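You operate a simulated robot arm through the tools that you are given. There is no shell and no other tool. Be economical: measure what you need, move in short steps, check, and stop when the job is done.

You are at the controls of a simulated robot arm. One attempt, no reset.

JOB
Tighten both fitted nuts about a quarter turn with the small socket.
Fine: board knob on first, off again after both; socket back in its slot. Set down upright: small socket.

The check looks at the end state, three seconds after you hand in, the way a careful person would. Anything else that was tipped, shoved, dropped, spilled or broken makes it a failure.

ROBOT AND FRAMES
A 7-joint arm with a two-finger parallel gripper, fixed in place. Base frame: the origin is at the foot of the arm, x ahead of it, y to its left, z up; the work surface is at about z = 850. Units: mm, degrees, N and s.
With the tool pointing down near the work surface it reaches from about 240 to 680 mm from the base axis. Its first joint turns from -66.0 to 66.0 degrees. Payload 2.4 kg.
Tool frame: the origin (TCP) lies between the finger pads and is the grasp point; the fingertips stand 30 mm ahead of it; z points along the fingers, y is the line along which they close. The gripper opens to 94 mm. The fingers are 28 mm wide and 10 mm thick; the gripper's body (50 by 96 mm) begins 55 mm behind the TCP.
Orientation is told as [roll, pitch, yaw] about the base's x, y, z axes, in that order, counted from this pose: with the fingers straight down and closing along the base's y, the tool's x points along the base's -x, its y along +y and its z along -z.

CONTROLS
- The arm moves only by the tool arm_command. Its argument "rows" is a list that holds one entry, the list of rows, each a list of 7 numbers: the shift along the base's x, y, z in units of 25 mm (1.0 is 25 mm), then the turn, a rotation vector about the base's x, y, z in units of 4 degrees (1.0 is 4 degrees), then the finger opening in cm, from 0 to 9.4. In form: [[[dx, dy, dz, ax, ay, az, jaw], ...]]. A call has 1 to 20 rows; each row shifts and turns the commanded pose from where the row before left it. A call with a number of a shift or a turn outside -1 to 1 is refused whole. Rows are played at 5 a second. More than 50 mm and 8.6 degrees between two rows, or a gripper value outside its range, and nothing of the call is played. A pose out of reach is approached as far as the arm can. The call stops where the force on the tool passes 40 N (or 10 N more than at its start, if that is more) or the arm is blocked; 0.2 s more then pass. Each finger travels about 153 mm/s and halts on what it meets, pressing with about 40 N; the grip force reading is that of the motor and also rises with nothing between the fingers. The clock runs only during rows and for 0.2 s after the last one: add rows that do not move to give the fingers time. The reply holds the time, the measured pose of the TCP, the force on the tool along the base axes, the opening and the grip force, in the units named above and with some noise, with the torque about the TCP (base axes, N m) and any sound that the robot's microphone picked up.
- Cameras (640 x 400 px; columns grow to the right, rows downward): "scene" is fixed at [46.5, 510.6, 1441.9]; the picture's right is [-0.27, -0.96, 0.00], its down [-0.58, 0.16, -0.80] and it looks along [0.77, -0.22, -0.60] (base axes); focal length 361 px, centre (320, 200). "wrist" rides on the gripper at [76, 14, -103] in the tool frame; the picture's right is [-0.18, 0.98, 0.00], its down [-0.75, -0.14, -0.64] and it looks along [-0.63, -0.12, 0.77] (tool axes); focal length 243 px, centre (320, 200). There is no depth. A picture from a camera that has moved, and an enlarged one, comes with that camera's place and axes in the base frame and with its lens. The place of the scene camera against the robot may be out by one fixed shift of up to 18 mm in any direction.
- camera(camera): a new picture of that camera. It takes no simulated time.
- zoom(camera, box): a new picture of the part [left, top, right, bottom] of that camera's present view, enlarged. It takes no simulated time.
- close_job(): hands the job in; it is judged then, once.

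Go step by step. Nothing tells you positions but the pictures and the camera data: compare them with the known pose of the tool, close in by small moves and look again before you grip or let go. The budget is 120 turns and 68 pictures, counting those below and the enlarged ones. Unless the task says otherwise, let go and move clear before handing in, and close with one line.

The tools are called after ">>>" as a command line: name --argument value ..., lists and objects as JSON in quotes. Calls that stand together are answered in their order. arm_command: Moves the arm, as the interface text tells. Its arguments: {"type":"object","properties":{"rows":{"type":"array","items":{"type":"array","items":{"type":"array","items":{"type":"number"}}}}},"required":["rows"]} The other tools are called the same way: camera (camera) takes a picture; zoom (camera, box) takes an enlarged picture of a part of a camera's view; close_job () hands the job in.

At the start:

```text
clock: 0.0
eef_pos: [346.2, 306.3, 1168.6]
tcp_rot: [-0.1, -0.1, 0.0]
ft_force: [0.4, -1.2, 0.2]
moment: [0.01, 0.01, -0.01]
opening: 94.0
grasp_force: 0.0
```

scene: 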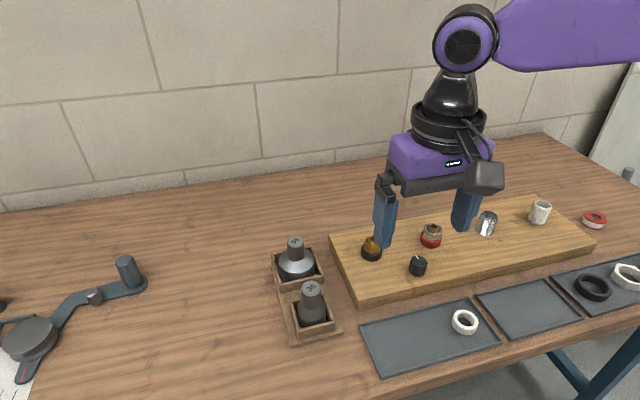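
wrist: 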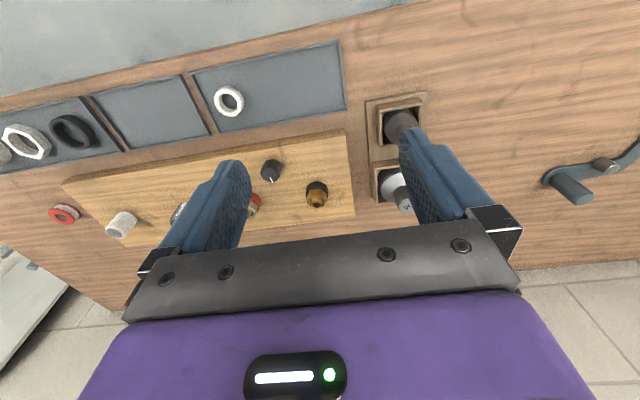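

I see a board with a knob, several posts, some with nuts, and a two-slot holder with two sockets. I'll take close looks at the board and the holder first.

>>> zoom --camera "scene" --box '[330, 190, 490, 290]'

>>> zoom --camera "scene" --box '[250, 220, 378, 350]'

>>> zoom --camera "scene" --box '[460, 180, 640, 300]'

```text
4.00 times, centred on (410, 240) of scene
camera zoom: at [46.5, 510.6, 1441.9], right [-0.27, -0.96, 0.0], down [-0.58, 0.16, -0.8], along [0.77, -0.22, -0.6], focal length 1444 px, centre (-40, 40)
```

zoom: 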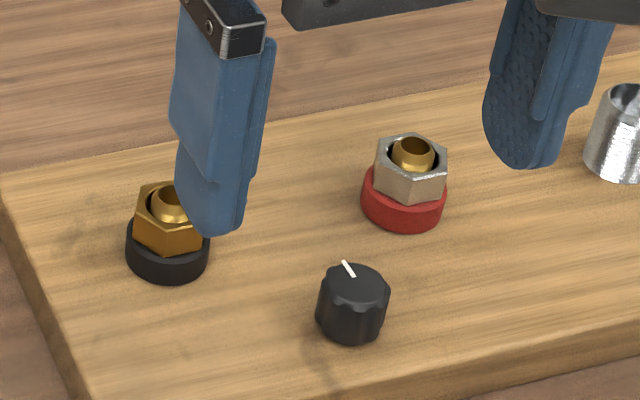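

```text
3.08 times, centred on (314, 285) of scene
camera zoom: at [46.5, 510.6, 1441.9], right [-0.27, -0.96, 0.0], down [-0.58, 0.16, -0.8], along [0.77, -0.22, -0.6], focal length 1111 px, centre (338, -62)
```

zoom: 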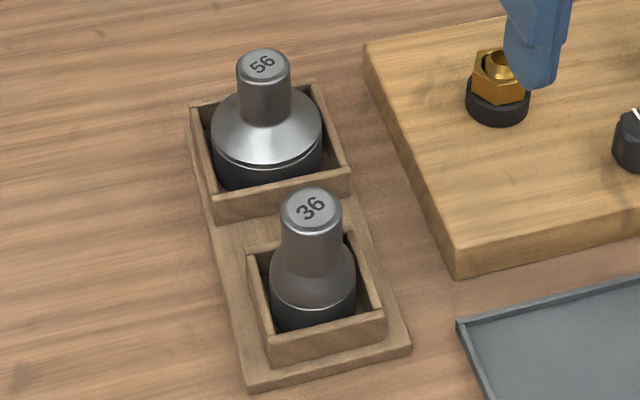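

```text
3.33 times, centred on (550, 240) of scene
camera zoom: at [46.5, 510.6, 1441.9], right [-0.27, -0.96, 0.0], down [-0.58, 0.16, -0.8], along [0.77, -0.22, -0.6], focal length 1203 px, centre (-447, 67)
```

zoom: 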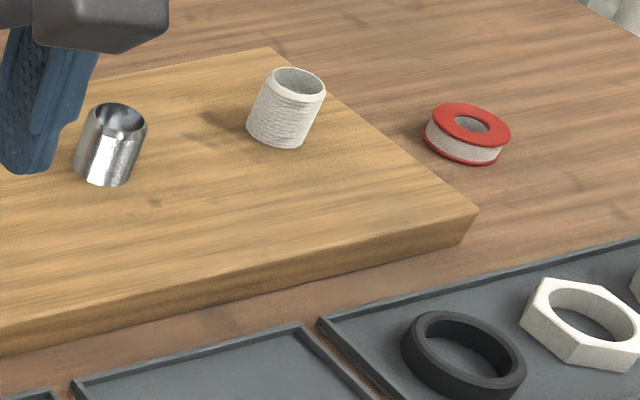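

The small socket ("36") is in the near slot. The two fitted nuts are the brass one on the black base and the nickel one on the red base, and the knob sits in front of them. I'll move the wrist camera closer over the board to measure.

>>> arm_command --rows '[[[0.84, -0.8, -0.9, 0, 0, 0, 9.4], [0.84, -0.8, -0.9, 0, 0, 0, 9.4], [0.84, -0.8, -0.9, 0, 0, 0, 9.4], [0.84, -0.8, -0.9, 0, 0, 0, 9.4], [0, 0, 0, 0, 0, 0, 9.4]]]'

>>> camera --camera "wrist"

>>> camera --camera "scene"

```text
clock: 1.2
eef_pos: [431.6, 227.2, 1078.6]
tcp_rot: [0.1, 0.0, 0.0]
ft_force: [-0.5, -0.2, 0.4]
moment: [0.0, 0.01, 0.01]
opening: 93.9
grasp_force: 0.0
```

```text
62 pictures are left
camera wrist: at [355.1, 241.1, 1181.3], right [0.18, 0.98, 0.0], down [0.75, -0.14, 0.64], along [0.63, -0.12, -0.77], focal length 243 px, centre (320, 200)
```

wrist: 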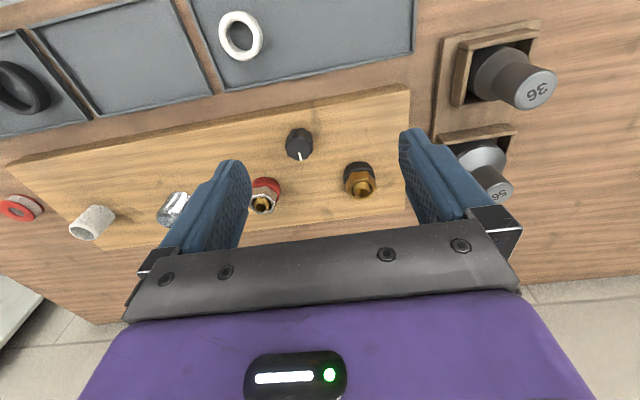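

```text
61 pictures are left
```

scene: 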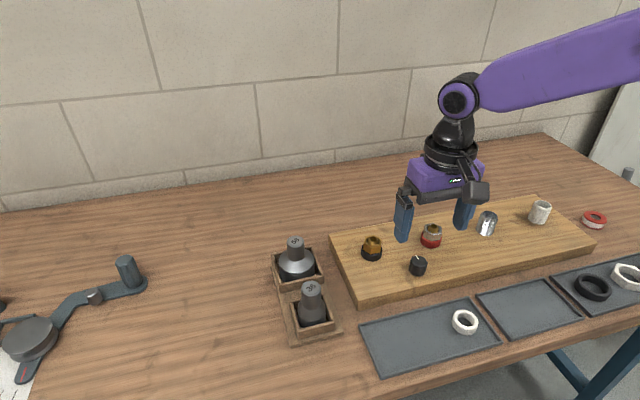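

The views agree on the knob at roughly (490, 189) and the small socket at roughly (455, 422). I'll zoom in on the knob and nuts for any markings.

>>> zoom --camera "wrist" --box '[235, 115, 395, 225]'

>>> zoom --camera "scene" --box '[340, 220, 460, 295]'

```text
3.64 times, centred on (315, 170) of wrist
camera zoom: at [355.1, 241.1, 1181.3], right [0.18, 0.98, 0.0], down [0.75, -0.14, 0.64], along [0.63, -0.12, -0.77], focal length 882 px, centre (338, 309)
```

zoom: 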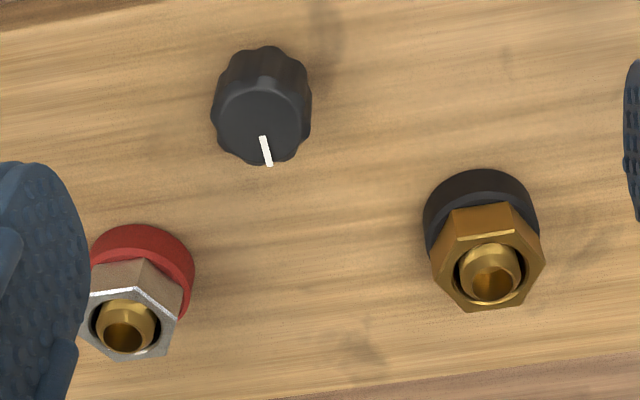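

```text
5.33 times, centred on (400, 258) of scene
camera zoom: at [46.5, 510.6, 1441.9], right [-0.27, -0.96, 0.0], down [-0.58, 0.16, -0.8], along [0.77, -0.22, -0.6], focal length 1925 px, centre (-107, -107)
```

zoom: 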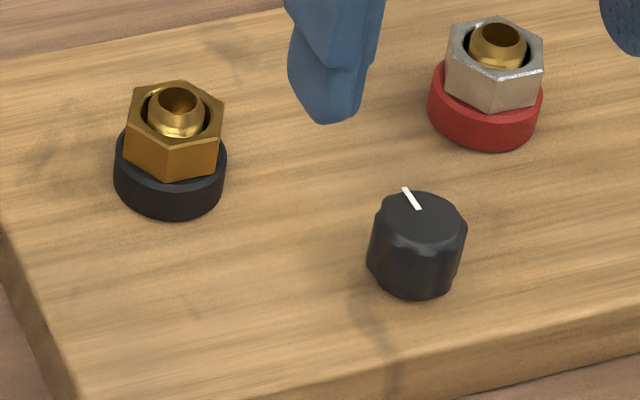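

The knob is about 33 mm wide with its pointer toward +x. I'll come down over it with the jaws partly closed, then look.

>>> arm_command --rows '[[[0.467, -0.306, -0.9, 0, 0, 0, 7], [0.467, -0.306, -0.9, 0, 0, 0, 6], [0.467, -0.306, -0.9, 0, 0, 0, 6], [0.467, -0.306, -0.9, 0, 0, 0, 6], [0.467, -0.306, -0.9, 0, 0, 0, 6], [0, 0, 0, 0, 0, 0, 6]]]'

>>> camera --camera "wrist"

>>> zoom --camera "scene" --box '[340, 190, 500, 290]'

```text
clock: 2.6
eef_pos: [489.2, 190.6, 964.6]
tcp_rot: [-0.1, 0.0, 0.2]
ft_force: [0.5, 0.3, 0.0]
moment: [0.0, -0.01, -0.01]
opening: 59.9
grasp_force: 0.1
```

```text
58 pictures are left
camera wrist: at [414.3, 203.2, 1066.3], right [0.18, 0.98, 0.0], down [0.75, -0.14, 0.64], along [0.63, -0.12, -0.77], focal length 243 px, centre (320, 200)
```

wrist: 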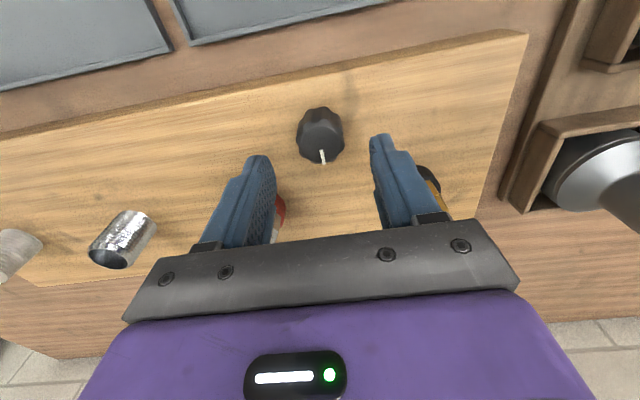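

```text
4.00 times, centred on (420, 240) of scene
camera zoom: at [46.5, 510.6, 1441.9], right [-0.27, -0.96, 0.0], down [-0.58, 0.16, -0.8], along [0.77, -0.22, -0.6], focal length 1444 px, centre (-80, 40)
```

zoom: 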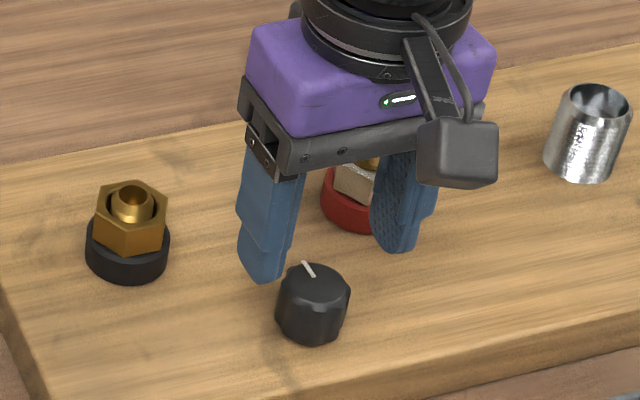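

Triangulation gives the knob top at about (499, 188, 903). I'll shift over it, lower around it, and check before closing.

>>> arm_command --rows '[[[0.4, -0.1, 0, 0, 0, 0, 6], [0, 0, -0.9, 0, 0, 0, 6], [0, 0, -0.9, 0, 0, 0, 6], [0, 0, -0.1, 0, 0, 0, 6], [0, 0, 0, 0, 0, 0, 6]]]'

>>> zoom --camera "wrist" --box '[220, 90, 460, 240]'

>>> zoom --camera "scene" --box '[340, 210, 500, 310]'

```text
clock: 3.8
eef_pos: [499.9, 187.1, 919.3]
tcp_rot: [0.0, 0.0, -0.1]
ft_force: [0.1, -0.5, -0.1]
moment: [-0.01, 0.01, 0.01]
opening: 60.0
grasp_force: 0.1
```

```text
2.67 times, centred on (340, 165) of wrist
camera zoom: at [423.5, 199.9, 1020.7], right [0.18, 0.98, 0.0], down [0.75, -0.14, 0.64], along [0.63, -0.12, -0.77], focal length 647 px, centre (267, 293)
```

zoom: 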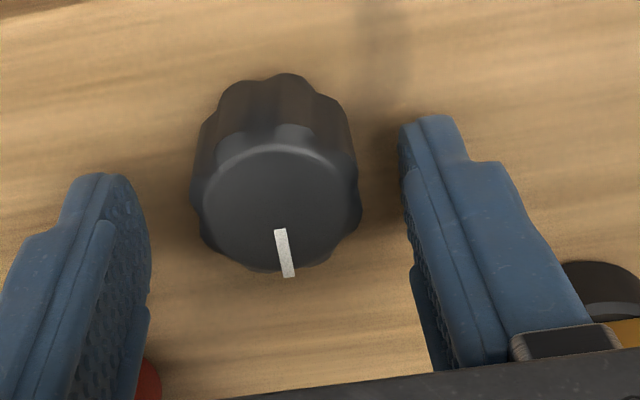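

```text
4.00 times, centred on (420, 260) of scene
camera zoom: at [46.5, 510.6, 1441.9], right [-0.27, -0.96, 0.0], down [-0.58, 0.16, -0.8], along [0.77, -0.22, -0.6], focal length 1444 px, centre (-80, -40)
```

zoom: 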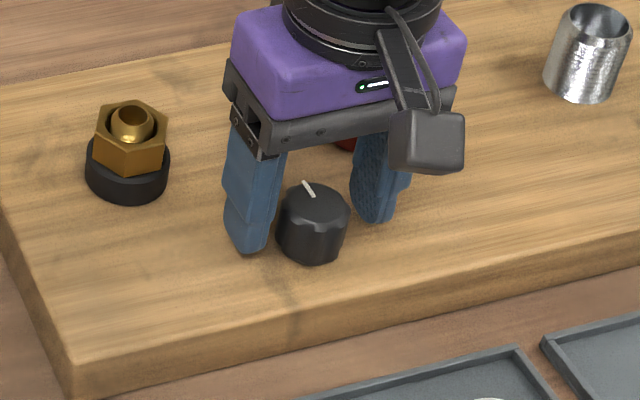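

The fingers straddle the knob and its centre is near (497, 188). I'll lower a little further and close.

>>> arm_command --rows '[[[-0.1, 0.04, -0.24, 0, 0, 0, 6], [0, 0, 0, 0, 0, 0, 4], [0, 0, 0, 0, 0, 0, 3], [0, 0, 0, 0, 0, 0, 3]]]'

```text
clock: 4.4
eef_pos: [498.0, 189.9, 915.5]
tcp_rot: [0.2, -0.4, 0.2]
ft_force: [-2.1, 16.1, -0.1]
moment: [0.06, -0.17, -0.12]
opening: 36.6
grasp_force: 5.3
stopped in row 3: the force on the tool passed its limit at 42 N (the readings are from after the stop); the commanded pose is now the measured one
```

The knob pushes the tool toward +y, so I'm slightly off in y. I'll nudge +y and finish closing gently.

>>> arm_command --rows '[[[0, 0.06, 0, 0, 0, 0, 3.7], [0, 0, 0, 0, 0, 0, 3.5], [0, 0, 0, 0, 0, 0, 3.3], [0, 0, 0, 0, 0, 0, 3.1], [0, 0, 0, 0, 0, 0, 3.0]]]'

```text
clock: 5.6
eef_pos: [498.5, 188.3, 914.8]
tcp_rot: [0.0, -0.2, 0.1]
ft_force: [-2.7, 16.9, -1.7]
moment: [-0.03, -0.11, -0.11]
opening: 39.7
grasp_force: 8.9
```

That didn't help: the tool is being pushed back toward −y, so the force reading's sign is the other way round. I'll open slightly, shift −y and close again.

>>> arm_command --rows '[[[0, 0, 0, 0, 0, 0, 5.5], [0, 0, 0, 0, 0, 0, 5.5]]]'

>>> zoom --camera "wrist" --box '[220, 90, 460, 240]'

```text
clock: 6.2
eef_pos: [500.2, 185.7, 914.9]
tcp_rot: [0.0, -0.2, -0.1]
ft_force: [0.5, 1.0, 0.3]
moment: [0.01, 0.01, -0.02]
opening: 54.8
grasp_force: 0.1
```

```text
2.67 times, centred on (340, 165) of wrist
camera zoom: at [422.7, 200.4, 1017.3], right [0.19, 0.98, 0.0], down [0.75, -0.14, 0.65], along [0.63, -0.12, -0.76], focal length 647 px, centre (267, 293)
```

zoom: 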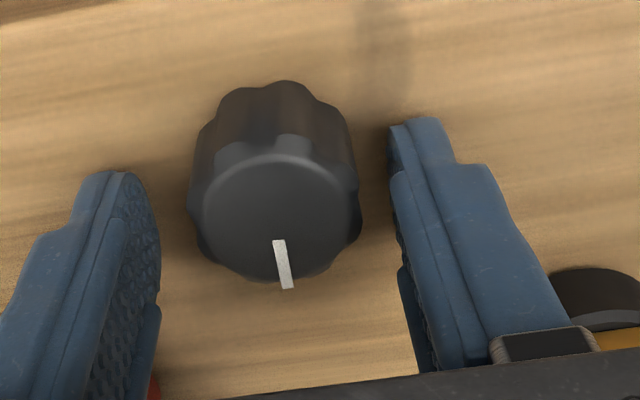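

Free of contact the TCP is at y = 185.7, and contact had pushed it toward +y, so the knob centre is at about y = 189. I'll shift there and close in steps.

>>> arm_command --rows '[[[-0.1, 0.14, 0, 0, 0, 0, 5], [0, 0, 0, 0, 0, 0, 4.2], [0, 0, 0, 0, 0, 0, 3.9], [0, 0, 0, 0, 0, 0, 3.7], [0, 0, 0, 0, 0, 0, 3.5]]]'

```text
clock: 7.4
eef_pos: [496.6, 190.5, 915.8]
tcp_rot: [0.0, -0.1, -0.2]
ft_force: [-0.5, -1.8, 0.6]
moment: [0.01, 0.04, 0.02]
opening: 36.3
grasp_force: 0.8
```

Centred now, with almost no side force. I'll finish the grip and start turning clockwise (seen from above) in small steps.

>>> arm_command --rows '[[[0, 0, 0, 0, 0, 0, 3.3], [0, 0, 0, 0, 0, 0, 2.9], [0, 0, 0, 0, 0, -0.8, 2.9], [0, 0, 0, 0, 0, -0.8, 2.9], [0, 0, 0, 0, 0, -0.8, 2.9], [0, 0, 0, 0, 0, 0, 2.9]]]'

```text
clock: 8.8
eef_pos: [495.4, 189.0, 915.4]
tcp_rot: [0.0, -0.2, -9.9]
ft_force: [-7.3, -15.7, 18.6]
moment: [-0.08, 0.23, 0.1]
opening: 35.3
grasp_force: 45.0
```

>>> arm_command --rows '[[[0, 0, 0, 0, 0, -0.9, 2.9], [0, 0, 0, 0, 0, -0.9, 2.9], [0, 0, 0, 0, 0, -0.9, 2.9], [0, 0, 0, 0, 0, -0.9, 2.9], [0, 0, 0, 0, 0, -0.9, 2.9], [0, 0, 0, 0, 0, 0, 2.9]]]'

>>> zoom --camera "scene" --box '[360, 200, 480, 290]'

```text
clock: 10.3
eef_pos: [494.7, 187.0, 915.1]
tcp_rot: [-0.4, 0.0, -27.8]
ft_force: [-8.5, -5.2, 9.4]
moment: [0.37, -0.81, 0.11]
opening: 35.4
grasp_force: 45.3
stopped in row 6: the force on the tool passed its limit at 40 N (the readings are from after the stop); the commanded pose is now the measured one
```

```text
4.44 times, centred on (420, 245) of scene
camera zoom: at [46.0, 510.5, 1442.0], right [-0.27, -0.96, 0.0], down [-0.58, 0.16, -0.8], along [0.77, -0.22, -0.6], focal length 1604 px, centre (-124, 0)
```

zoom: 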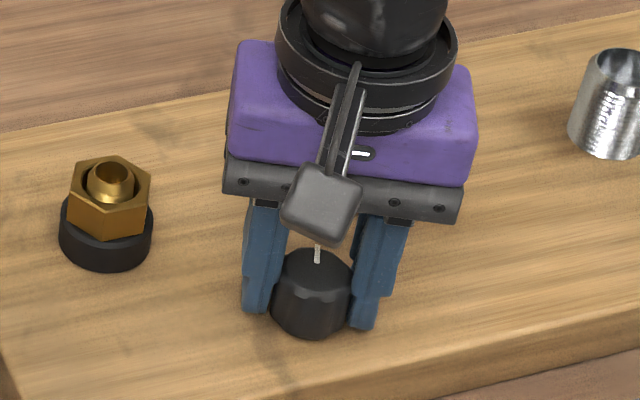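

The pointer follows with low torque. I'll keep turning clockwise in small steps, watching for a click or a stop.

>>> arm_command --rows '[[[0, 0, 0, 0, 0, -0.9, 2.9], [0, 0, 0, 0, 0, -0.9, 2.9], [0, 0, 0, 0, 0, -0.9, 2.9], [0, 0, 0, 0, 0, -0.9, 2.9], [0, 0, 0, 0, 0, -0.9, 2.9], [0, 0, 0, 0, 0, 0, 2.9]]]'

```text
clock: 11.7
eef_pos: [493.0, 189.0, 914.4]
tcp_rot: [-0.5, 0.1, -45.7]
ft_force: [-24.4, 5.4, 19.0]
moment: [0.35, 0.0, 0.28]
opening: 35.1
grasp_force: 5.4
```

Side force is building, so I'll release to relax it and look at where the knob stands.

>>> arm_command --rows '[[[0, 0, 0, 0, 0, 0, 5], [0, 0, 0, 0, 0, 0, 5.5]]]'

>>> zoom --camera "wrist" --box '[220, 90, 460, 240]'

```text
clock: 12.3
eef_pos: [496.7, 187.9, 915.0]
tcp_rot: [-0.2, -0.1, -46.0]
ft_force: [1.6, -1.3, 0.6]
moment: [-0.02, -0.08, -0.05]
opening: 54.9
grasp_force: 0.1
```

```text
2.67 times, centred on (340, 165) of wrist
camera zoom: at [453.5, 251.6, 1017.5], right [0.83, 0.55, 0.0], down [0.42, -0.64, 0.64], along [0.35, -0.54, -0.77], focal length 647 px, centre (267, 293)
```

zoom: 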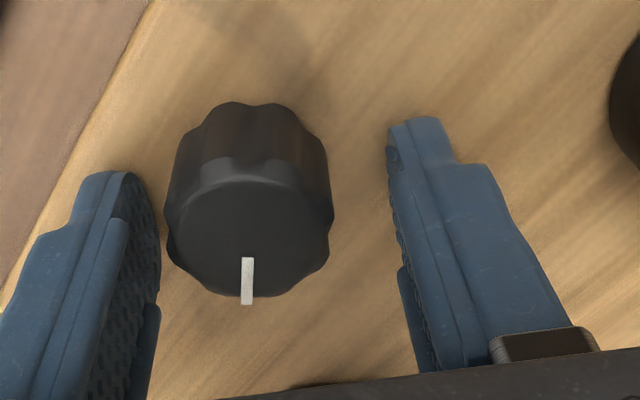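

>>> zoom --camera "scene" --box '[340, 210, 500, 310]'

```text
4.00 times, centred on (420, 260) of scene
camera zoom: at [46.5, 510.6, 1441.9], right [-0.27, -0.96, 0.0], down [-0.58, 0.16, -0.8], along [0.77, -0.22, -0.6], focal length 1444 px, centre (-80, -40)
```

zoom: 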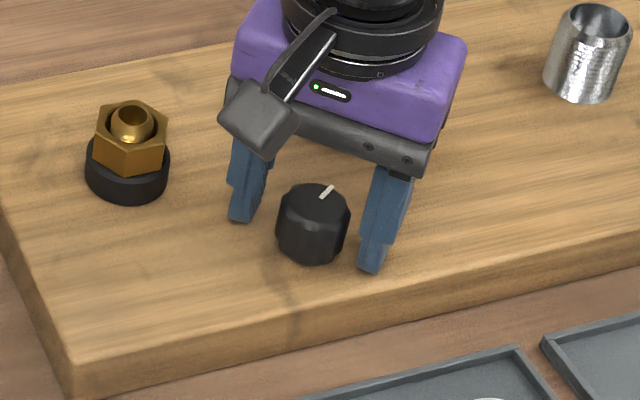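

The board hasn't moved and the knob has turned by about 50°. There's no click yet, so I'll recentre, regrip and continue.

>>> arm_command --rows '[[[-0.11, -0.11, 0, 0, 0, 0, 5], [0, 0, 0, 0, 0, 0, 4.2], [0, 0, 0, 0, 0, 0, 3.9], [0, 0, 0, 0, 0, 0, 3.7], [0, 0, 0, 0, 0, 0, 3.6], [0, 0, 0, 0, 0, 0, 3.5]]]'

```text
clock: 13.7
eef_pos: [493.7, 184.8, 915.2]
tcp_rot: [-0.2, -0.2, -46.0]
ft_force: [2.9, 5.6, 1.8]
moment: [0.02, -0.07, -0.06]
opening: 38.3
grasp_force: 3.1
```

>>> arm_command --rows '[[[0.044, 0.044, 0, 0, 0, 0, 3.8], [0, 0, 0, 0, 0, 0, 3.6], [0, 0, 0, 0, 0, 0, 3.4], [0, 0, 0, 0, 0, 0, 3.3]]]'

```text
clock: 14.7
eef_pos: [494.7, 186.3, 914.9]
tcp_rot: [-0.2, 0.0, -45.9]
ft_force: [-1.7, 0.3, 9.2]
moment: [0.17, -0.16, -0.06]
opening: 35.7
grasp_force: 45.2
```

Well centred and gripped. Continuing the clockwise turn.

>>> arm_command --rows '[[[0, 0, 0, 0, 0, -0.9, 2.9], [0, 0, 0, 0, 0, -0.9, 2.9], [0, 0, 0, 0, 0, -0.9, 2.9], [0, 0, 0, 0, 0, -0.9, 2.9], [0, 0, 0, 0, 0, -0.9, 2.9], [0, 0, 0, 0, 0, 0, 2.9]]]'

```text
clock: 16.1
eef_pos: [492.4, 188.6, 915.3]
tcp_rot: [-0.4, 0.0, -63.8]
ft_force: [-22.3, 14.2, 19.3]
moment: [0.92, -0.1, 0.41]
opening: 36.1
grasp_force: 6.6
```

>>> arm_command --rows '[[[0, 0, 0, 0, 0, 0, 5], [0, 0, 0, 0, 0, 0, 5.5]]]'

>>> zoom --camera "wrist" --box '[220, 90, 460, 240]'

```text
clock: 16.7
eef_pos: [494.0, 183.1, 915.0]
tcp_rot: [-0.2, -0.1, -64.2]
ft_force: [2.4, -6.0, 6.8]
moment: [-0.04, -0.32, -0.22]
opening: 55.0
grasp_force: 0.2
```

```text
2.67 times, centred on (340, 165) of wrist
camera zoom: at [475.4, 258.5, 1017.5], right [0.96, 0.26, 0.0], down [0.2, -0.74, 0.64], along [0.17, -0.62, -0.77], focal length 647 px, centre (267, 293)
```

zoom: 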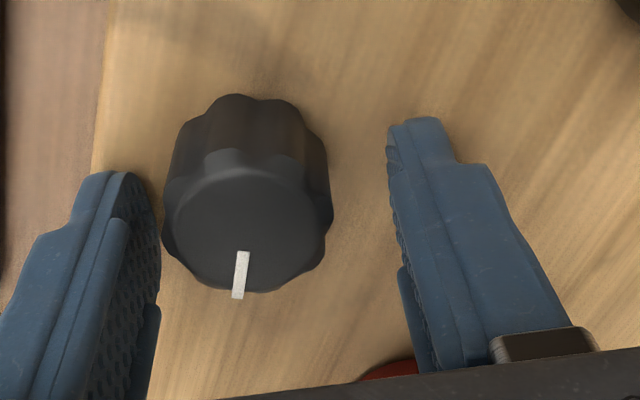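

The knob is now about 85° from its start with torque rising, so an end stop may be close. I'll recentre and try a little further.

>>> arm_command --rows '[[[0, 0.14, 0, 0, 0, 0, 5], [0, 0, 0, 0, 0, 0, 4.3], [0, 0, 0, 0, 0, 0, 4.0], [0, 0, 0, 0, 0, 0, 3.8], [0, 0, 0, 0, 0, 0, 3.6]]]'

```text
clock: 17.9
eef_pos: [493.6, 189.4, 915.1]
tcp_rot: [-0.4, 0.1, -63.9]
ft_force: [-3.6, 0.1, 1.5]
moment: [0.08, -0.16, 0.02]
opening: 40.1
grasp_force: 3.1
```

>>> arm_command --rows '[[[-0.07, -0.04, 0, 0, 0, 0, 4.0], [0, 0, 0, 0, 0, 0, 3.8], [0, 0, 0, 0, 0, 0, 3.6], [0, 0, 0, 0, 0, 0, 3.4], [0, 0, 0, 0, 0, 0, 3.2]]]'

```text
clock: 19.1
eef_pos: [492.2, 188.6, 913.8]
tcp_rot: [-0.4, 0.0, -63.9]
ft_force: [-5.6, -3.5, 2.0]
moment: [0.02, 0.08, 0.0]
opening: 35.4
grasp_force: 3.3
```

>>> arm_command --rows '[[[0, 0, 0, 0, 0, 0, 2.9], [0, 0, 0, 0, 0, -0.8, 2.9], [0, 0, 0, 0, 0, -0.8, 2.9], [0, 0, 0, 0, 0, -0.8, 2.9], [0, 0, 0, 0, 0, 0, 2.9]]]'

>>> zoom --camera "scene" --box '[340, 210, 500, 310]'

```text
clock: 20.3
eef_pos: [492.6, 187.6, 914.9]
tcp_rot: [-0.2, 0.0, -73.6]
ft_force: [-10.6, -3.6, 6.8]
moment: [-0.05, 0.01, 0.07]
opening: 34.7
grasp_force: 4.5
```

```text
4.00 times, centred on (420, 260) of scene
camera zoom: at [46.1, 510.5, 1441.9], right [-0.27, -0.96, 0.0], down [-0.58, 0.16, -0.8], along [0.77, -0.22, -0.6], focal length 1444 px, centre (-80, -40)
```

zoom: 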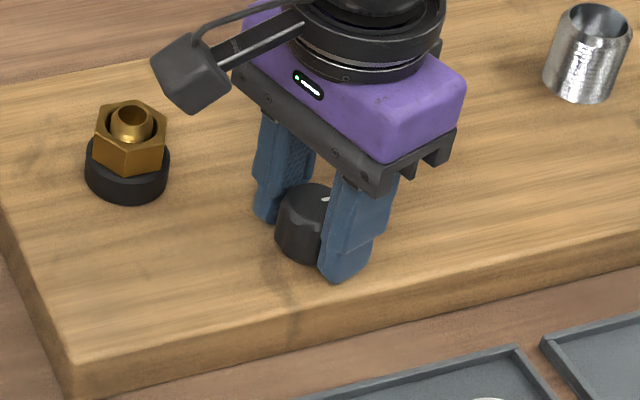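

Still free, so I'll carry on a bit more.

>>> arm_command --rows '[[[0, 0, 0, 0, 0, -0.8, 2.9], [0, 0, 0, 0, 0, -0.8, 2.9], [0, 0, 0, 0, 0, -0.8, 2.9], [0, 0, 0, 0, 0, -0.8, 2.9], [0, 0, 0, 0, 0, -0.8, 2.9], [0, 0, 0, 0, 0, -0.8, 2.9], [0, 0, 0, 0, 0, 0, 2.9]]]'

```text
clock: 21.9
eef_pos: [491.3, 188.9, 915.4]
tcp_rot: [-0.4, 0.0, -92.9]
ft_force: [-17.9, 5.1, 12.4]
moment: [0.07, -0.03, 0.08]
opening: 35.5
grasp_force: 6.4
```

>>> arm_command --rows '[[[0, 0, 0, 0, 0, 0, 5], [0, 0, 0, 0, 0, 0, 5.5]]]'

>>> zoom --camera "wrist" --box '[220, 90, 460, 240]'

>>> zoom --camera "scene" --box '[380, 230, 460, 290]'

```text
clock: 22.5
eef_pos: [493.5, 188.5, 914.8]
tcp_rot: [-0.1, 0.0, -92.8]
ft_force: [0.4, -1.1, 1.2]
moment: [-0.05, -0.08, -0.07]
opening: 55.1
grasp_force: 0.4
```

```text
2.67 times, centred on (340, 165) of wrist
camera zoom: at [511.4, 262.8, 1017.6], right [0.97, -0.23, 0.0], down [-0.18, -0.75, 0.64], along [-0.15, -0.62, -0.77], focal length 647 px, centre (267, 293)
```

zoom: 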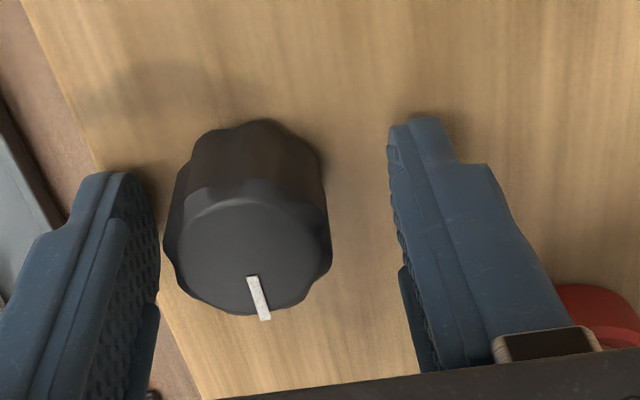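

```text
6.67 times, centred on (420, 260) of scene
camera zoom: at [46.5, 510.6, 1441.9], right [-0.27, -0.96, 0.0], down [-0.58, 0.16, -0.8], along [0.77, -0.22, -0.6], focal length 2406 px, centre (-347, -200)
```

zoom: 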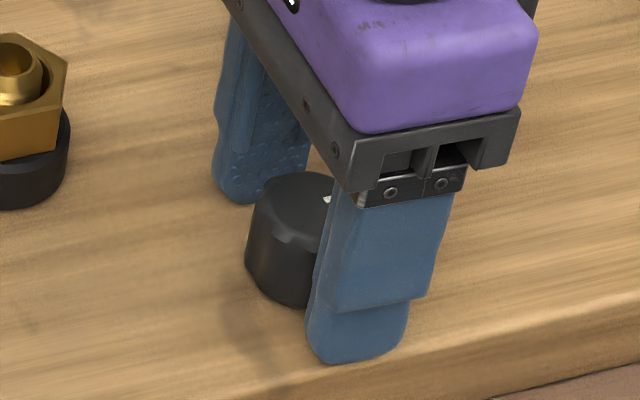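

The knob has turned a full 90° and sits against an end stop: the last 20° only slipped in the fingers. I take this as on. I'll lift off, rotate back and travel to the small socket.

>>> arm_command --rows '[[[0, 0, 0.9, 0, 0, 0, 5.5], [0, 0, 0.9, 0, 0, 0, 6], [0, 0, 0.9, 0, 0, 1, 6], [0, 0, 0.9, 0, 0, 1, 6], [0, 0, 0.9, 0, 0, 1, 6], [0, 0, 0.5, 0, 0, 1, 6], [-0.1, 0.6, 0, 0, 0, 1, 6], [-0.1, 0.6, 0, 0, 0, 1, 6], [-0.1, 0.6, 0, 0, 0, 1, 6], [-0.1, 0.6, 0, 0, 0, 1, 6], [-0.1, 0.6, 0, 0, 0, 1, 6], [-0.1, 0.6, 0, 0, 0, 1, 6], [-0.1, 0.6, 0, 0, 0, 1, 6], [-0.1, 0.6, 0, 0, 0, 1, 6], [-0.1, 0.6, 0, 0, 0, 1, 6], [-0.1, 0.6, 0, 0, 0, 1, 6], [-0.1, 0.6, 0, 0, 0, 1, 6], [-0.1, 0.6, 0, 0, 0, 1, 6], [-0.1, 0.6, 0, 0, 0, 1, 6], [-0.1, 0.6, 0, 0, 0, 1, 6]]]'

>>> arm_command --rows '[[[-0.1, 0.5, 0, 0, 0, 1, 6], [0, 0.4, 0, 0, 0, 1, 6], [0, 0, 0, 0, 0, 1, 6], [0, 0, 0, 0, 0, 1, 6], [0, 0, 0, 0, 0, 1, 6], [0, 0, 0, 0, 0, 0.2, 6], [0, 0, 0, 0, 0, 0, 6]]]'

>>> camera --camera "wrist"

>>> camera --camera "scene"

```text
clock: 26.7
eef_pos: [457.0, 399.6, 1038.9]
tcp_rot: [-0.3, -0.1, -20.7]
ft_force: [-0.4, 0.2, -0.2]
moment: [-0.02, 0.03, -0.04]
opening: 59.8
grasp_force: 0.0
```

```text
clock: 28.3
eef_pos: [454.8, 420.6, 1040.3]
tcp_rot: [-0.3, 0.1, 0.1]
ft_force: [0.1, 0.2, 0.0]
moment: [-0.02, 0.01, 0.01]
opening: 59.9
grasp_force: 0.1
```

```text
46 pictures are left
camera wrist: at [378.4, 435.0, 1142.5], right [0.18, 0.98, 0.0], down [0.75, -0.14, 0.64], along [0.63, -0.12, -0.77], focal length 243 px, centre (320, 200)
```

wrist: 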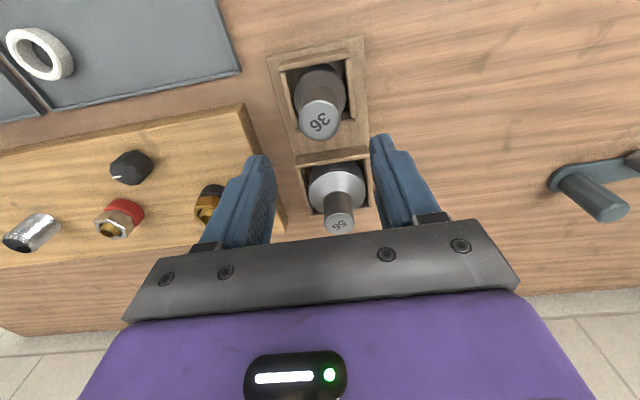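

```text
45 pictures are left
```

scene: 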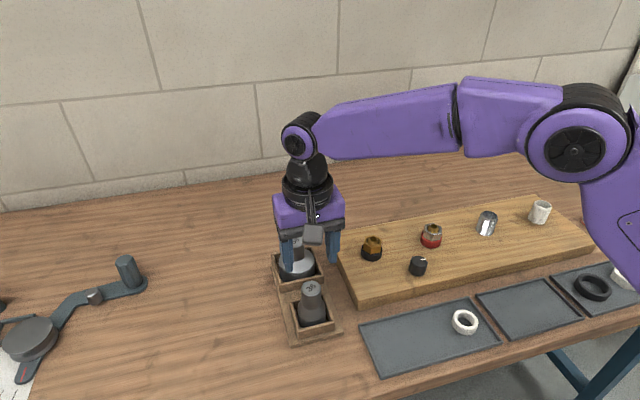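

The triangulated socket top is about (455, 420, 946). The knob showed my wrist estimates read about 5 mm high in x, so I'll aim at (450, 421). I'll come partway down and check.

>>> arm_command --rows '[[[-0.1, 0.02, -0.8, 0, 0, 0, 6], [-0.1, 0, -0.8, 0, 0, 0, 6], [0, 0, -0.8, 0, 0, 0, 6], [0, 0, -0.2, 0, 0, 0, 6], [0, 0, 0, 0, 0, 0, 6]]]'

>>> camera --camera "wrist"

>>> zoom --camera "scene" --box '[240, 200, 400, 360]'

```text
clock: 29.5
eef_pos: [449.6, 422.2, 974.8]
tcp_rot: [-0.3, 0.0, 0.0]
ft_force: [-0.6, 0.4, -0.5]
moment: [-0.01, -0.02, -0.04]
opening: 60.0
grasp_force: 0.0
```

```text
44 pictures are left
camera wrist: at [373.7, 435.8, 1077.5], right [0.18, 0.98, -0.01], down [0.75, -0.14, 0.64], along [0.63, -0.12, -0.77], focal length 243 px, centre (320, 200)
```

wrist: 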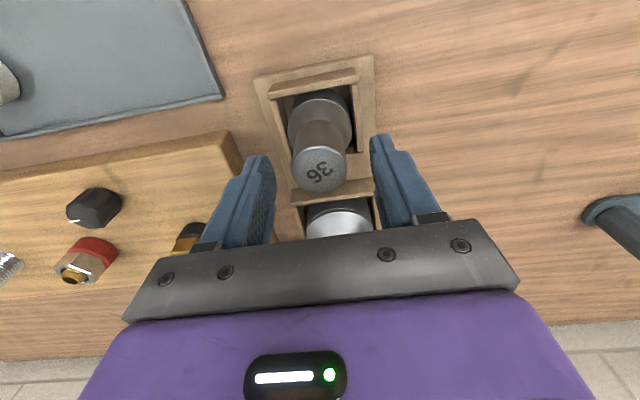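

```text
2.50 times, centred on (320, 280) of scene
camera zoom: at [46.5, 510.6, 1441.9], right [-0.27, -0.96, 0.0], down [-0.58, 0.16, -0.8], along [0.77, -0.22, -0.6], focal length 902 px, centre (320, 0)
```

zoom: 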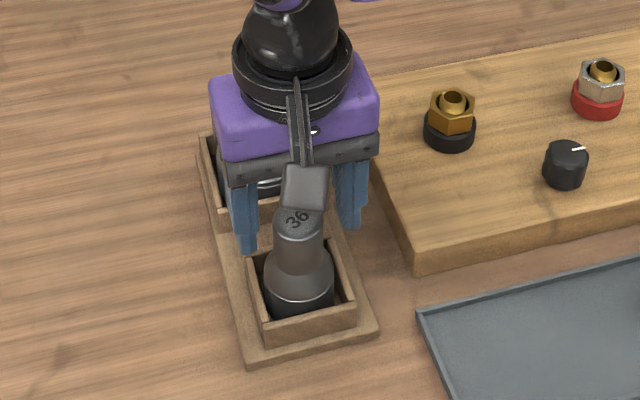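

The handle is between the fingers. I'll lower around it and close gently to find its exact y by touch.

>>> arm_command --rows '[[[0, 0, -0.8, 0, 0, 0, 6], [0, 0, -0.8, 0, 0, 0, 6], [0, 0, 0, 0, 0, 0, 4.6], [0, 0, 0, 0, 0, 0, 4.2], [0, 0, 0, 0, 0, 0, 4.0], [0, 0, 0, 0, 0, 0, 3.8]]]'

>>> zoom --camera "wrist" --box '[220, 90, 460, 240]'

>>> zoom --camera "scene" --box '[250, 240, 378, 350]'

```text
clock: 30.9
eef_pos: [450.8, 421.7, 933.1]
tcp_rot: [-0.2, 0.0, 0.1]
ft_force: [0.4, -1.2, 0.0]
moment: [0.01, 0.01, 0.01]
opening: 38.3
grasp_force: 0.6
```

```text
2.67 times, centred on (340, 165) of wrist
camera zoom: at [374.4, 436.3, 1036.5], right [0.18, 0.98, -0.01], down [0.75, -0.14, 0.64], along [0.63, -0.12, -0.77], focal length 647 px, centre (267, 293)
```

zoom: 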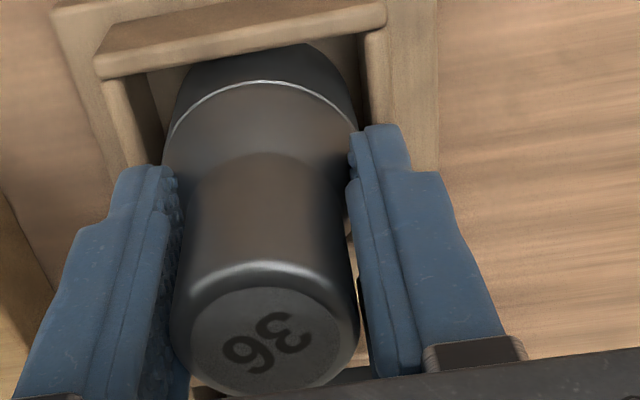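

```text
3.64 times, centred on (314, 295) of scene
camera zoom: at [46.5, 510.6, 1441.9], right [-0.27, -0.96, 0.0], down [-0.58, 0.16, -0.8], along [0.77, -0.22, -0.6], focal length 1312 px, centre (342, -146)
```

zoom: 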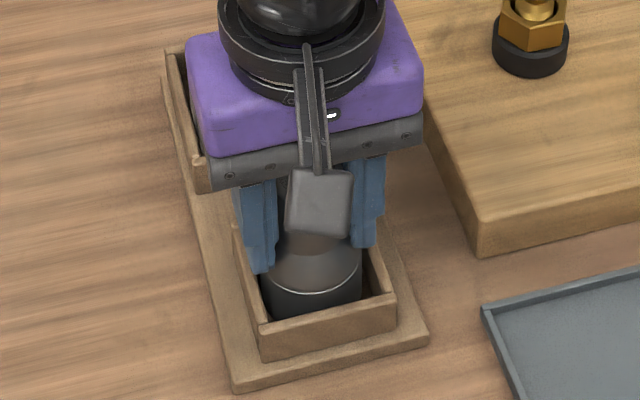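

Comparing the views gives the socket top at z ≈ 955 and x ≈ 451, so the TCP is centred already. Closing to grip.

>>> arm_command --rows '[[[0, 0, 0, 0, 0, 0, 3.6], [0, 0, 0, 0, 0, 0, 3.4], [0, 0, 0, 0, 0, 0, 3.2], [0, 0, 0, 0, 0, 0, 2.8], [0, 0, 0, 0, 0, 0, 2.8]]]'

```text
clock: 32.1
eef_pos: [450.7, 422.4, 934.6]
tcp_rot: [-0.3, 0.0, 0.1]
ft_force: [0.8, 0.1, 0.2]
moment: [-0.02, 0.07, 0.01]
opening: 35.1
grasp_force: 40.3
```

Gripped at 35 mm from pick pose (450.7, 422, 934, yaw 0). Lifting straight up.

>>> arm_command --rows '[[[0, 0, 0.5, 0, 0, 0, 2.8], [0, 0, 0.8, 0, 0, 0, 2.8], [0, 0, 0.9, 0, 0, 0, 2.8], [0, 0, 0.9, 0, 0, 0, 2.8], [0, 0, 0.9, 0, 0, 0, 2.8], [0, 0, 0.9, 0, 0, 0, 2.8], [0, 0, 0.9, 0, 0, 0, 2.8], [0, 0, 0.9, 0, 0, 0, 2.8], [0, 0, 0, 0, 0, 0, 2.8]]]'

>>> camera --camera "scene"

>>> zoom --camera "wrist" --box '[0, 90, 400, 340]'

```text
clock: 34.1
eef_pos: [451.2, 421.0, 1103.2]
tcp_rot: [-0.3, 0.1, 0.1]
ft_force: [-0.1, -1.0, -2.2]
moment: [-0.03, 0.02, 0.0]
opening: 34.2
grasp_force: 40.0
```

```text
40 pictures are left
```

scene: 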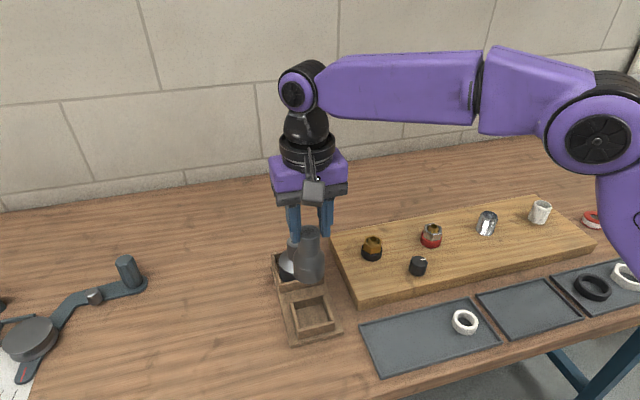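

```text
1.60 times, centred on (200, 215) of wrist
camera zoom: at [375.0, 435.2, 1205.0], right [0.18, 0.98, -0.01], down [0.75, -0.14, 0.64], along [0.63, -0.12, -0.77], focal length 388 px, centre (512, 176)
```

zoom: 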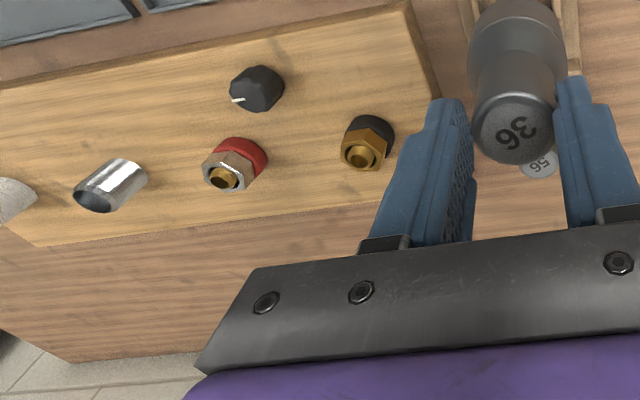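

The socket is held. The brass nut triangulates to about (562, 259) with its top at z ≈ 918. I'll move over it with plenty of clearance and look.

>>> arm_command --rows '[[[0.55, -0.8, 0, 0, 0, 0, 2.8], [0.55, -0.8, 0, 0, 0, 0, 2.8], [0.55, -0.8, 0, 0, 0, 0, 2.8], [0.55, -0.8, 0, 0, 0, 0, 2.8], [0.55, -0.8, 0, 0, 0, 0, 2.8], [0.55, -0.8, 0, 0, 0, 0, 2.8], [0.55, -0.8, 0, 0, 0, 0, 2.8], [0.5, -0.8, 0, 0, 0, 0, 2.8], [0, 0, -0.8, 0, 0, 0, 2.8], [0, 0, -0.8, 0, 0, 0, 2.8], [0, 0, -0.8, 0, 0, 0, 2.8], [0, 0, -0.6, 0, 0, 0, 2.8], [0, 0, 0, 0, 0, 0, 2.8]]]'

>>> zoom --camera "scene" --box '[310, 140, 470, 270]'

>>> zoom --camera "wrist" --box '[200, 60, 440, 240]'

```text
clock: 36.9
eef_pos: [558.7, 261.3, 1030.8]
tcp_rot: [0.1, -0.6, 0.1]
ft_force: [5.5, 2.7, 30.1]
moment: [-0.2, -0.63, 0.07]
opening: 34.5
grasp_force: 39.9
```

```text
3.08 times, centred on (390, 205) of scene
camera zoom: at [46.1, 510.4, 1441.9], right [-0.27, -0.96, 0.0], down [-0.58, 0.16, -0.8], along [0.77, -0.22, -0.6], focal length 1111 px, centre (105, 185)
```

zoom: 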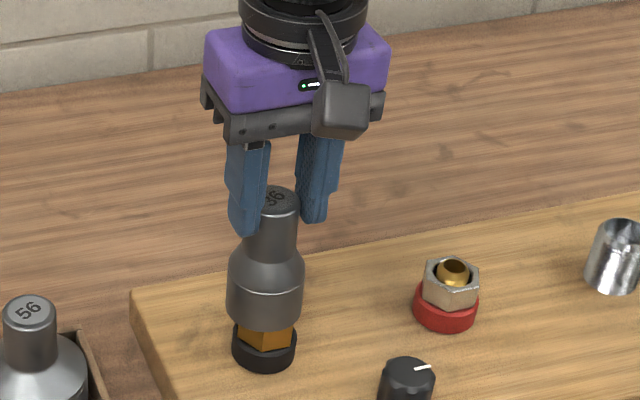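

```text
2.22 times, centred on (320, 150) of wrist
camera zoom: at [481.8, 275.6, 1132.3], right [0.18, 0.98, 0.0], down [0.75, -0.14, 0.65], along [0.64, -0.12, -0.76], focal length 539 px, centre (320, 311)
```

zoom: 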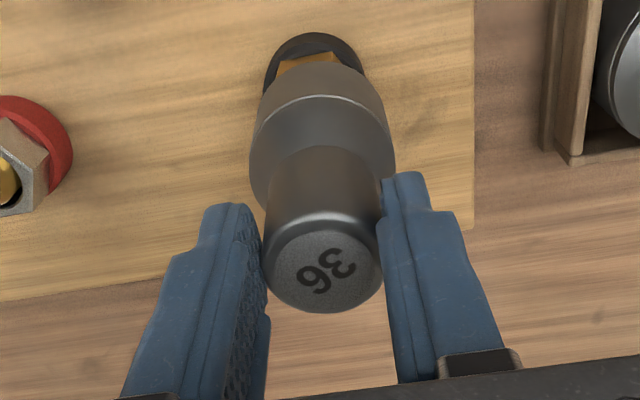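

The socket has slid about 25 mm down in the grip (the fingers were wedging on its cone) and already rests on the nut, unaligned, with 30 N. The moment says contact is on the −y side. I'll ease up, shift −y slightly and press lightly.

>>> arm_command --rows '[[[0, 0, 0.12, 0, 0, 0, 2.6], [0, -0.06, 0, 0, 0, 0, 2.6], [0, 0, -0.06, 0, 0, 0, 2.6], [0, 0, 0, 0, 0, 0, 2.6]]]'

```text
clock: 37.9
eef_pos: [557.5, 260.5, 1030.4]
tcp_rot: [-0.2, 0.0, 0.1]
ft_force: [0.7, 5.0, 23.8]
moment: [-0.03, -0.04, 0.01]
opening: 33.8
grasp_force: 39.8
```

>>> arm_command --rows '[[[0, 0, 0, 0, 0, 0.5, 2.6], [0, 0, 0, 0, 0, 0.5, 2.6], [0, 0, 0, 0, 0, 0.5, 2.6], [0, 0, 0, 0, 0, 0.5, 2.6], [0, 0, 0, 0, 0, 0, 2.6]]]'

```text
clock: 39.1
eef_pos: [558.6, 259.8, 1029.0]
tcp_rot: [-0.2, 0.1, 8.1]
ft_force: [-6.2, 5.9, 22.4]
moment: [0.42, 0.64, 0.0]
opening: 34.0
grasp_force: 40.2
```

>>> zoom --camera "scene" --box '[340, 170, 420, 270]'

>>> zoom --camera "wrist" --box '[240, 60, 400, 200]'

```text
4.00 times, centred on (380, 220) of scene
camera zoom: at [45.9, 510.6, 1441.9], right [-0.27, -0.96, 0.0], down [-0.58, 0.16, -0.8], along [0.77, -0.22, -0.6], focal length 1444 px, centre (80, 120)
```

zoom: 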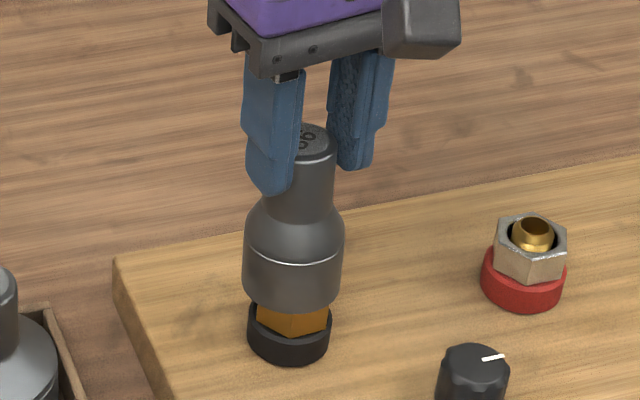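

```text
2.86 times, centred on (320, 130) of wrist
camera zoom: at [480.4, 263.3, 1131.4], right [0.04, 1.0, 0.0], down [0.77, -0.03, 0.64], along [0.64, -0.03, -0.77], focal length 693 px, centre (320, 400)
```

zoom: 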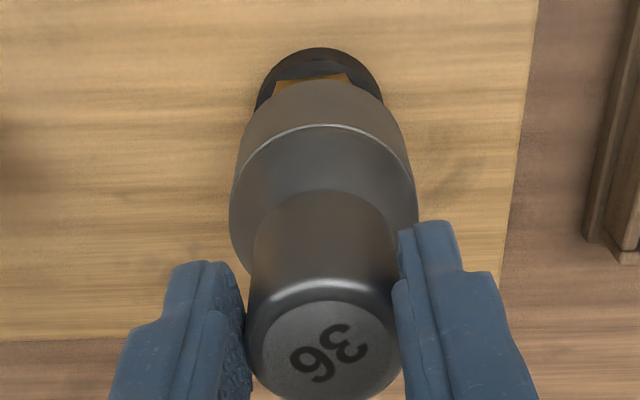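

Contact force still acts a bit to the −y side, so the socket sits slightly too far +y. I'll shift −y 1 mm and continue the rotation search.

>>> arm_command --rows '[[[0, -0.05, 0, 0, 0, 0, 2.6], [0, 0, 0, 0, 0, 0.5, 2.6], [0, 0, 0, 0, 0, 0.5, 2.6], [0, 0, 0, 0, 0, 0.5, 2.6], [0, 0, 0, 0, 0, 0.5, 2.6], [0, 0, 0, 0, 0, 0, 2.6]]]'

```text
clock: 40.5
eef_pos: [558.3, 259.3, 1029.2]
tcp_rot: [-0.3, 0.0, 16.2]
ft_force: [0.9, 7.1, 13.4]
moment: [0.45, -0.1, 0.02]
opening: 34.0
grasp_force: 39.6
```

>>> arm_command --rows '[[[0, 0, 0, 0, 0, 0.5, 2.6], [0, 0, -0.03, 0, 0, 0.5, 2.6], [0, 0, -0.02, 0, 0, 0.5, 2.6], [0, 0, 0, 0, 0, 0.5, 2.6], [0, 0, 0, 0, 0, 0, 2.6]]]'

>>> arm_command --rows '[[[0, 0, 0, 0, 0, 0.5, 2.6], [0, 0, 0, 0, 0, 0.5, 2.6], [0, 0, 0, 0, 0, 0.5, 2.6], [0, 0, 0, 0, 0, 0.5, 2.6], [0, 0, 0, 0, 0, 0, 2.6]]]'

```text
clock: 41.7
eef_pos: [558.3, 259.9, 1027.7]
tcp_rot: [-0.4, 0.1, 24.3]
ft_force: [-6.3, 4.0, 22.0]
moment: [0.08, 0.59, 0.03]
opening: 34.1
grasp_force: 40.1
```

```text
clock: 42.9
eef_pos: [559.6, 259.3, 1027.4]
tcp_rot: [-0.4, -0.1, 32.1]
ft_force: [-0.3, 2.5, 18.9]
moment: [0.22, 0.15, 0.0]
opening: 33.9
grasp_force: 39.6
```

>>> zoom --camera "wrist" --box '[240, 60, 400, 200]'

>>> zoom --camera "scene" --box '[350, 190, 410, 270]'

```text
2.86 times, centred on (320, 130) of wrist
camera zoom: at [486.6, 230.5, 1130.1], right [-0.37, 0.93, -0.01], down [0.71, 0.28, 0.64], along [0.6, 0.23, -0.76], focal length 693 px, centre (320, 400)
```

zoom: 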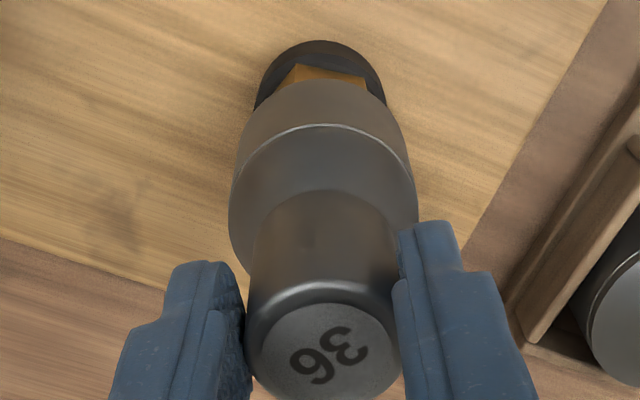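

```text
5.00 times, centred on (380, 230) of scene
camera zoom: at [46.1, 510.5, 1441.9], right [-0.27, -0.96, 0.0], down [-0.58, 0.16, -0.8], along [0.77, -0.22, -0.6], focal length 1805 px, centre (20, 50)
```

zoom: 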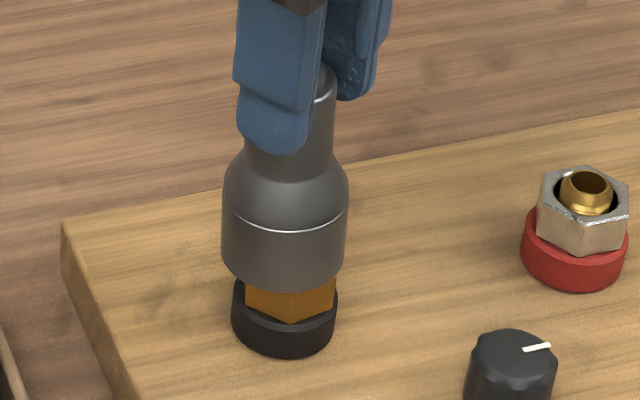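

Alignment looks within a couple of millimetres and the nut hasn't turned. I'll nudge +x by about 1 mm and keep searching.

>>> arm_command --rows '[[[0.04, 0, 0, 0, 0, 0.5, 2.6], [0, 0, 0, 0, 0, 0.5, 2.6], [0, 0, 0, 0, 0, 0.5, 2.6], [0, 0, -0.02, 0, 0, 0.5, 2.6], [0, 0, 0, 0, 0, 0.5, 2.6], [0, 0, 0, 0, 0, 0.5, 2.6], [0, 0, 0, 0, 0, 0, 2.6]]]'

>>> arm_command --rows '[[[0, 0, 0, 0, 0, 0.5, 2.6], [0, 0, 0, 0, 0, 0.5, 2.6], [0, 0, 0, 0, 0, 0.5, 2.6], [0, 0, 0, 0, 0, 0.5, 2.6], [0, 0, 0, 0, 0, 0.5, 2.6], [0, 0, 0, 0, 0, 0.5, 2.6], [0, 0, 0, 0, 0, 0, 2.6]]]'

```text
clock: 44.5
eef_pos: [560.2, 259.0, 1027.6]
tcp_rot: [-0.2, 0.0, 44.2]
ft_force: [0.1, 5.1, 20.7]
moment: [0.51, 0.23, -0.07]
opening: 34.1
grasp_force: 40.0
```

```text
clock: 46.1
eef_pos: [559.6, 260.1, 1028.0]
tcp_rot: [-0.3, 0.0, 56.1]
ft_force: [-1.4, 4.8, 20.8]
moment: [0.42, 0.46, -0.08]
opening: 34.1
grasp_force: 39.7
```

No seat found over 56°. Contact has moved to the −x side, so the +x nudge was wrong. I'll go back −x 1 mm and sweep back in reverse.

>>> arm_command --rows '[[[-0.05, -0.01, 0, 0, 0, 0, 2.6], [0, 0, 0, 0, 0, -0.5, 2.6], [0, 0, 0, 0, 0, -0.5, 2.6], [0, 0, 0, 0, 0, -0.5, 2.6], [0, 0, 0, 0, 0, -0.5, 2.6], [0, 0, 0, 0, 0, -0.5, 2.6], [0, 0, 0, 0, 0, -0.5, 2.6], [0, 0, 0, 0, 0, 0, 2.6]]]'

>>> arm_command --rows '[[[0, 0, 0, 0, 0, -0.5, 2.6], [0, 0, 0, 0, 0, -0.5, 2.6], [0, 0, 0, 0, 0, -0.5, 2.6], [0, 0, 0, 0, 0, -0.5, 2.6], [0, 0, 0, 0, 0, -0.5, 2.6], [0, 0, 0, 0, 0, -0.5, 2.6], [0, 0, 0, 0, 0, 0, 2.6]]]'

>>> arm_command --rows '[[[0, 0, 0, 0, 0, -0.5, 2.6], [0, 0, 0, 0, 0, -0.5, 2.6], [0, 0, 0, 0, 0, -0.5, 2.6], [0, 0, 0, 0, 0, -0.5, 2.6], [0, 0, 0, 0, 0, -0.5, 2.6], [0, 0, 0, 0, 0, -0.5, 2.6], [0, 0, 0, 0, 0, 0, 2.6]]]'

```text
clock: 47.9
eef_pos: [558.3, 257.1, 1027.7]
tcp_rot: [-0.4, 0.0, 43.9]
ft_force: [1.7, -3.7, 19.0]
moment: [-0.48, 0.15, 0.02]
opening: 33.9
grasp_force: 40.7
```

```text
clock: 49.5
eef_pos: [558.2, 259.9, 1026.0]
tcp_rot: [-0.3, 0.0, 32.1]
ft_force: [3.0, 1.0, 4.7]
moment: [0.05, -0.27, 0.01]
opening: 34.0
grasp_force: 40.2
```

```text
clock: 51.1
eef_pos: [558.5, 259.3, 1026.5]
tcp_rot: [-0.2, 0.0, 20.2]
ft_force: [-0.7, 0.3, -2.8]
moment: [0.06, 0.02, 0.01]
opening: 33.8
grasp_force: 39.7
```

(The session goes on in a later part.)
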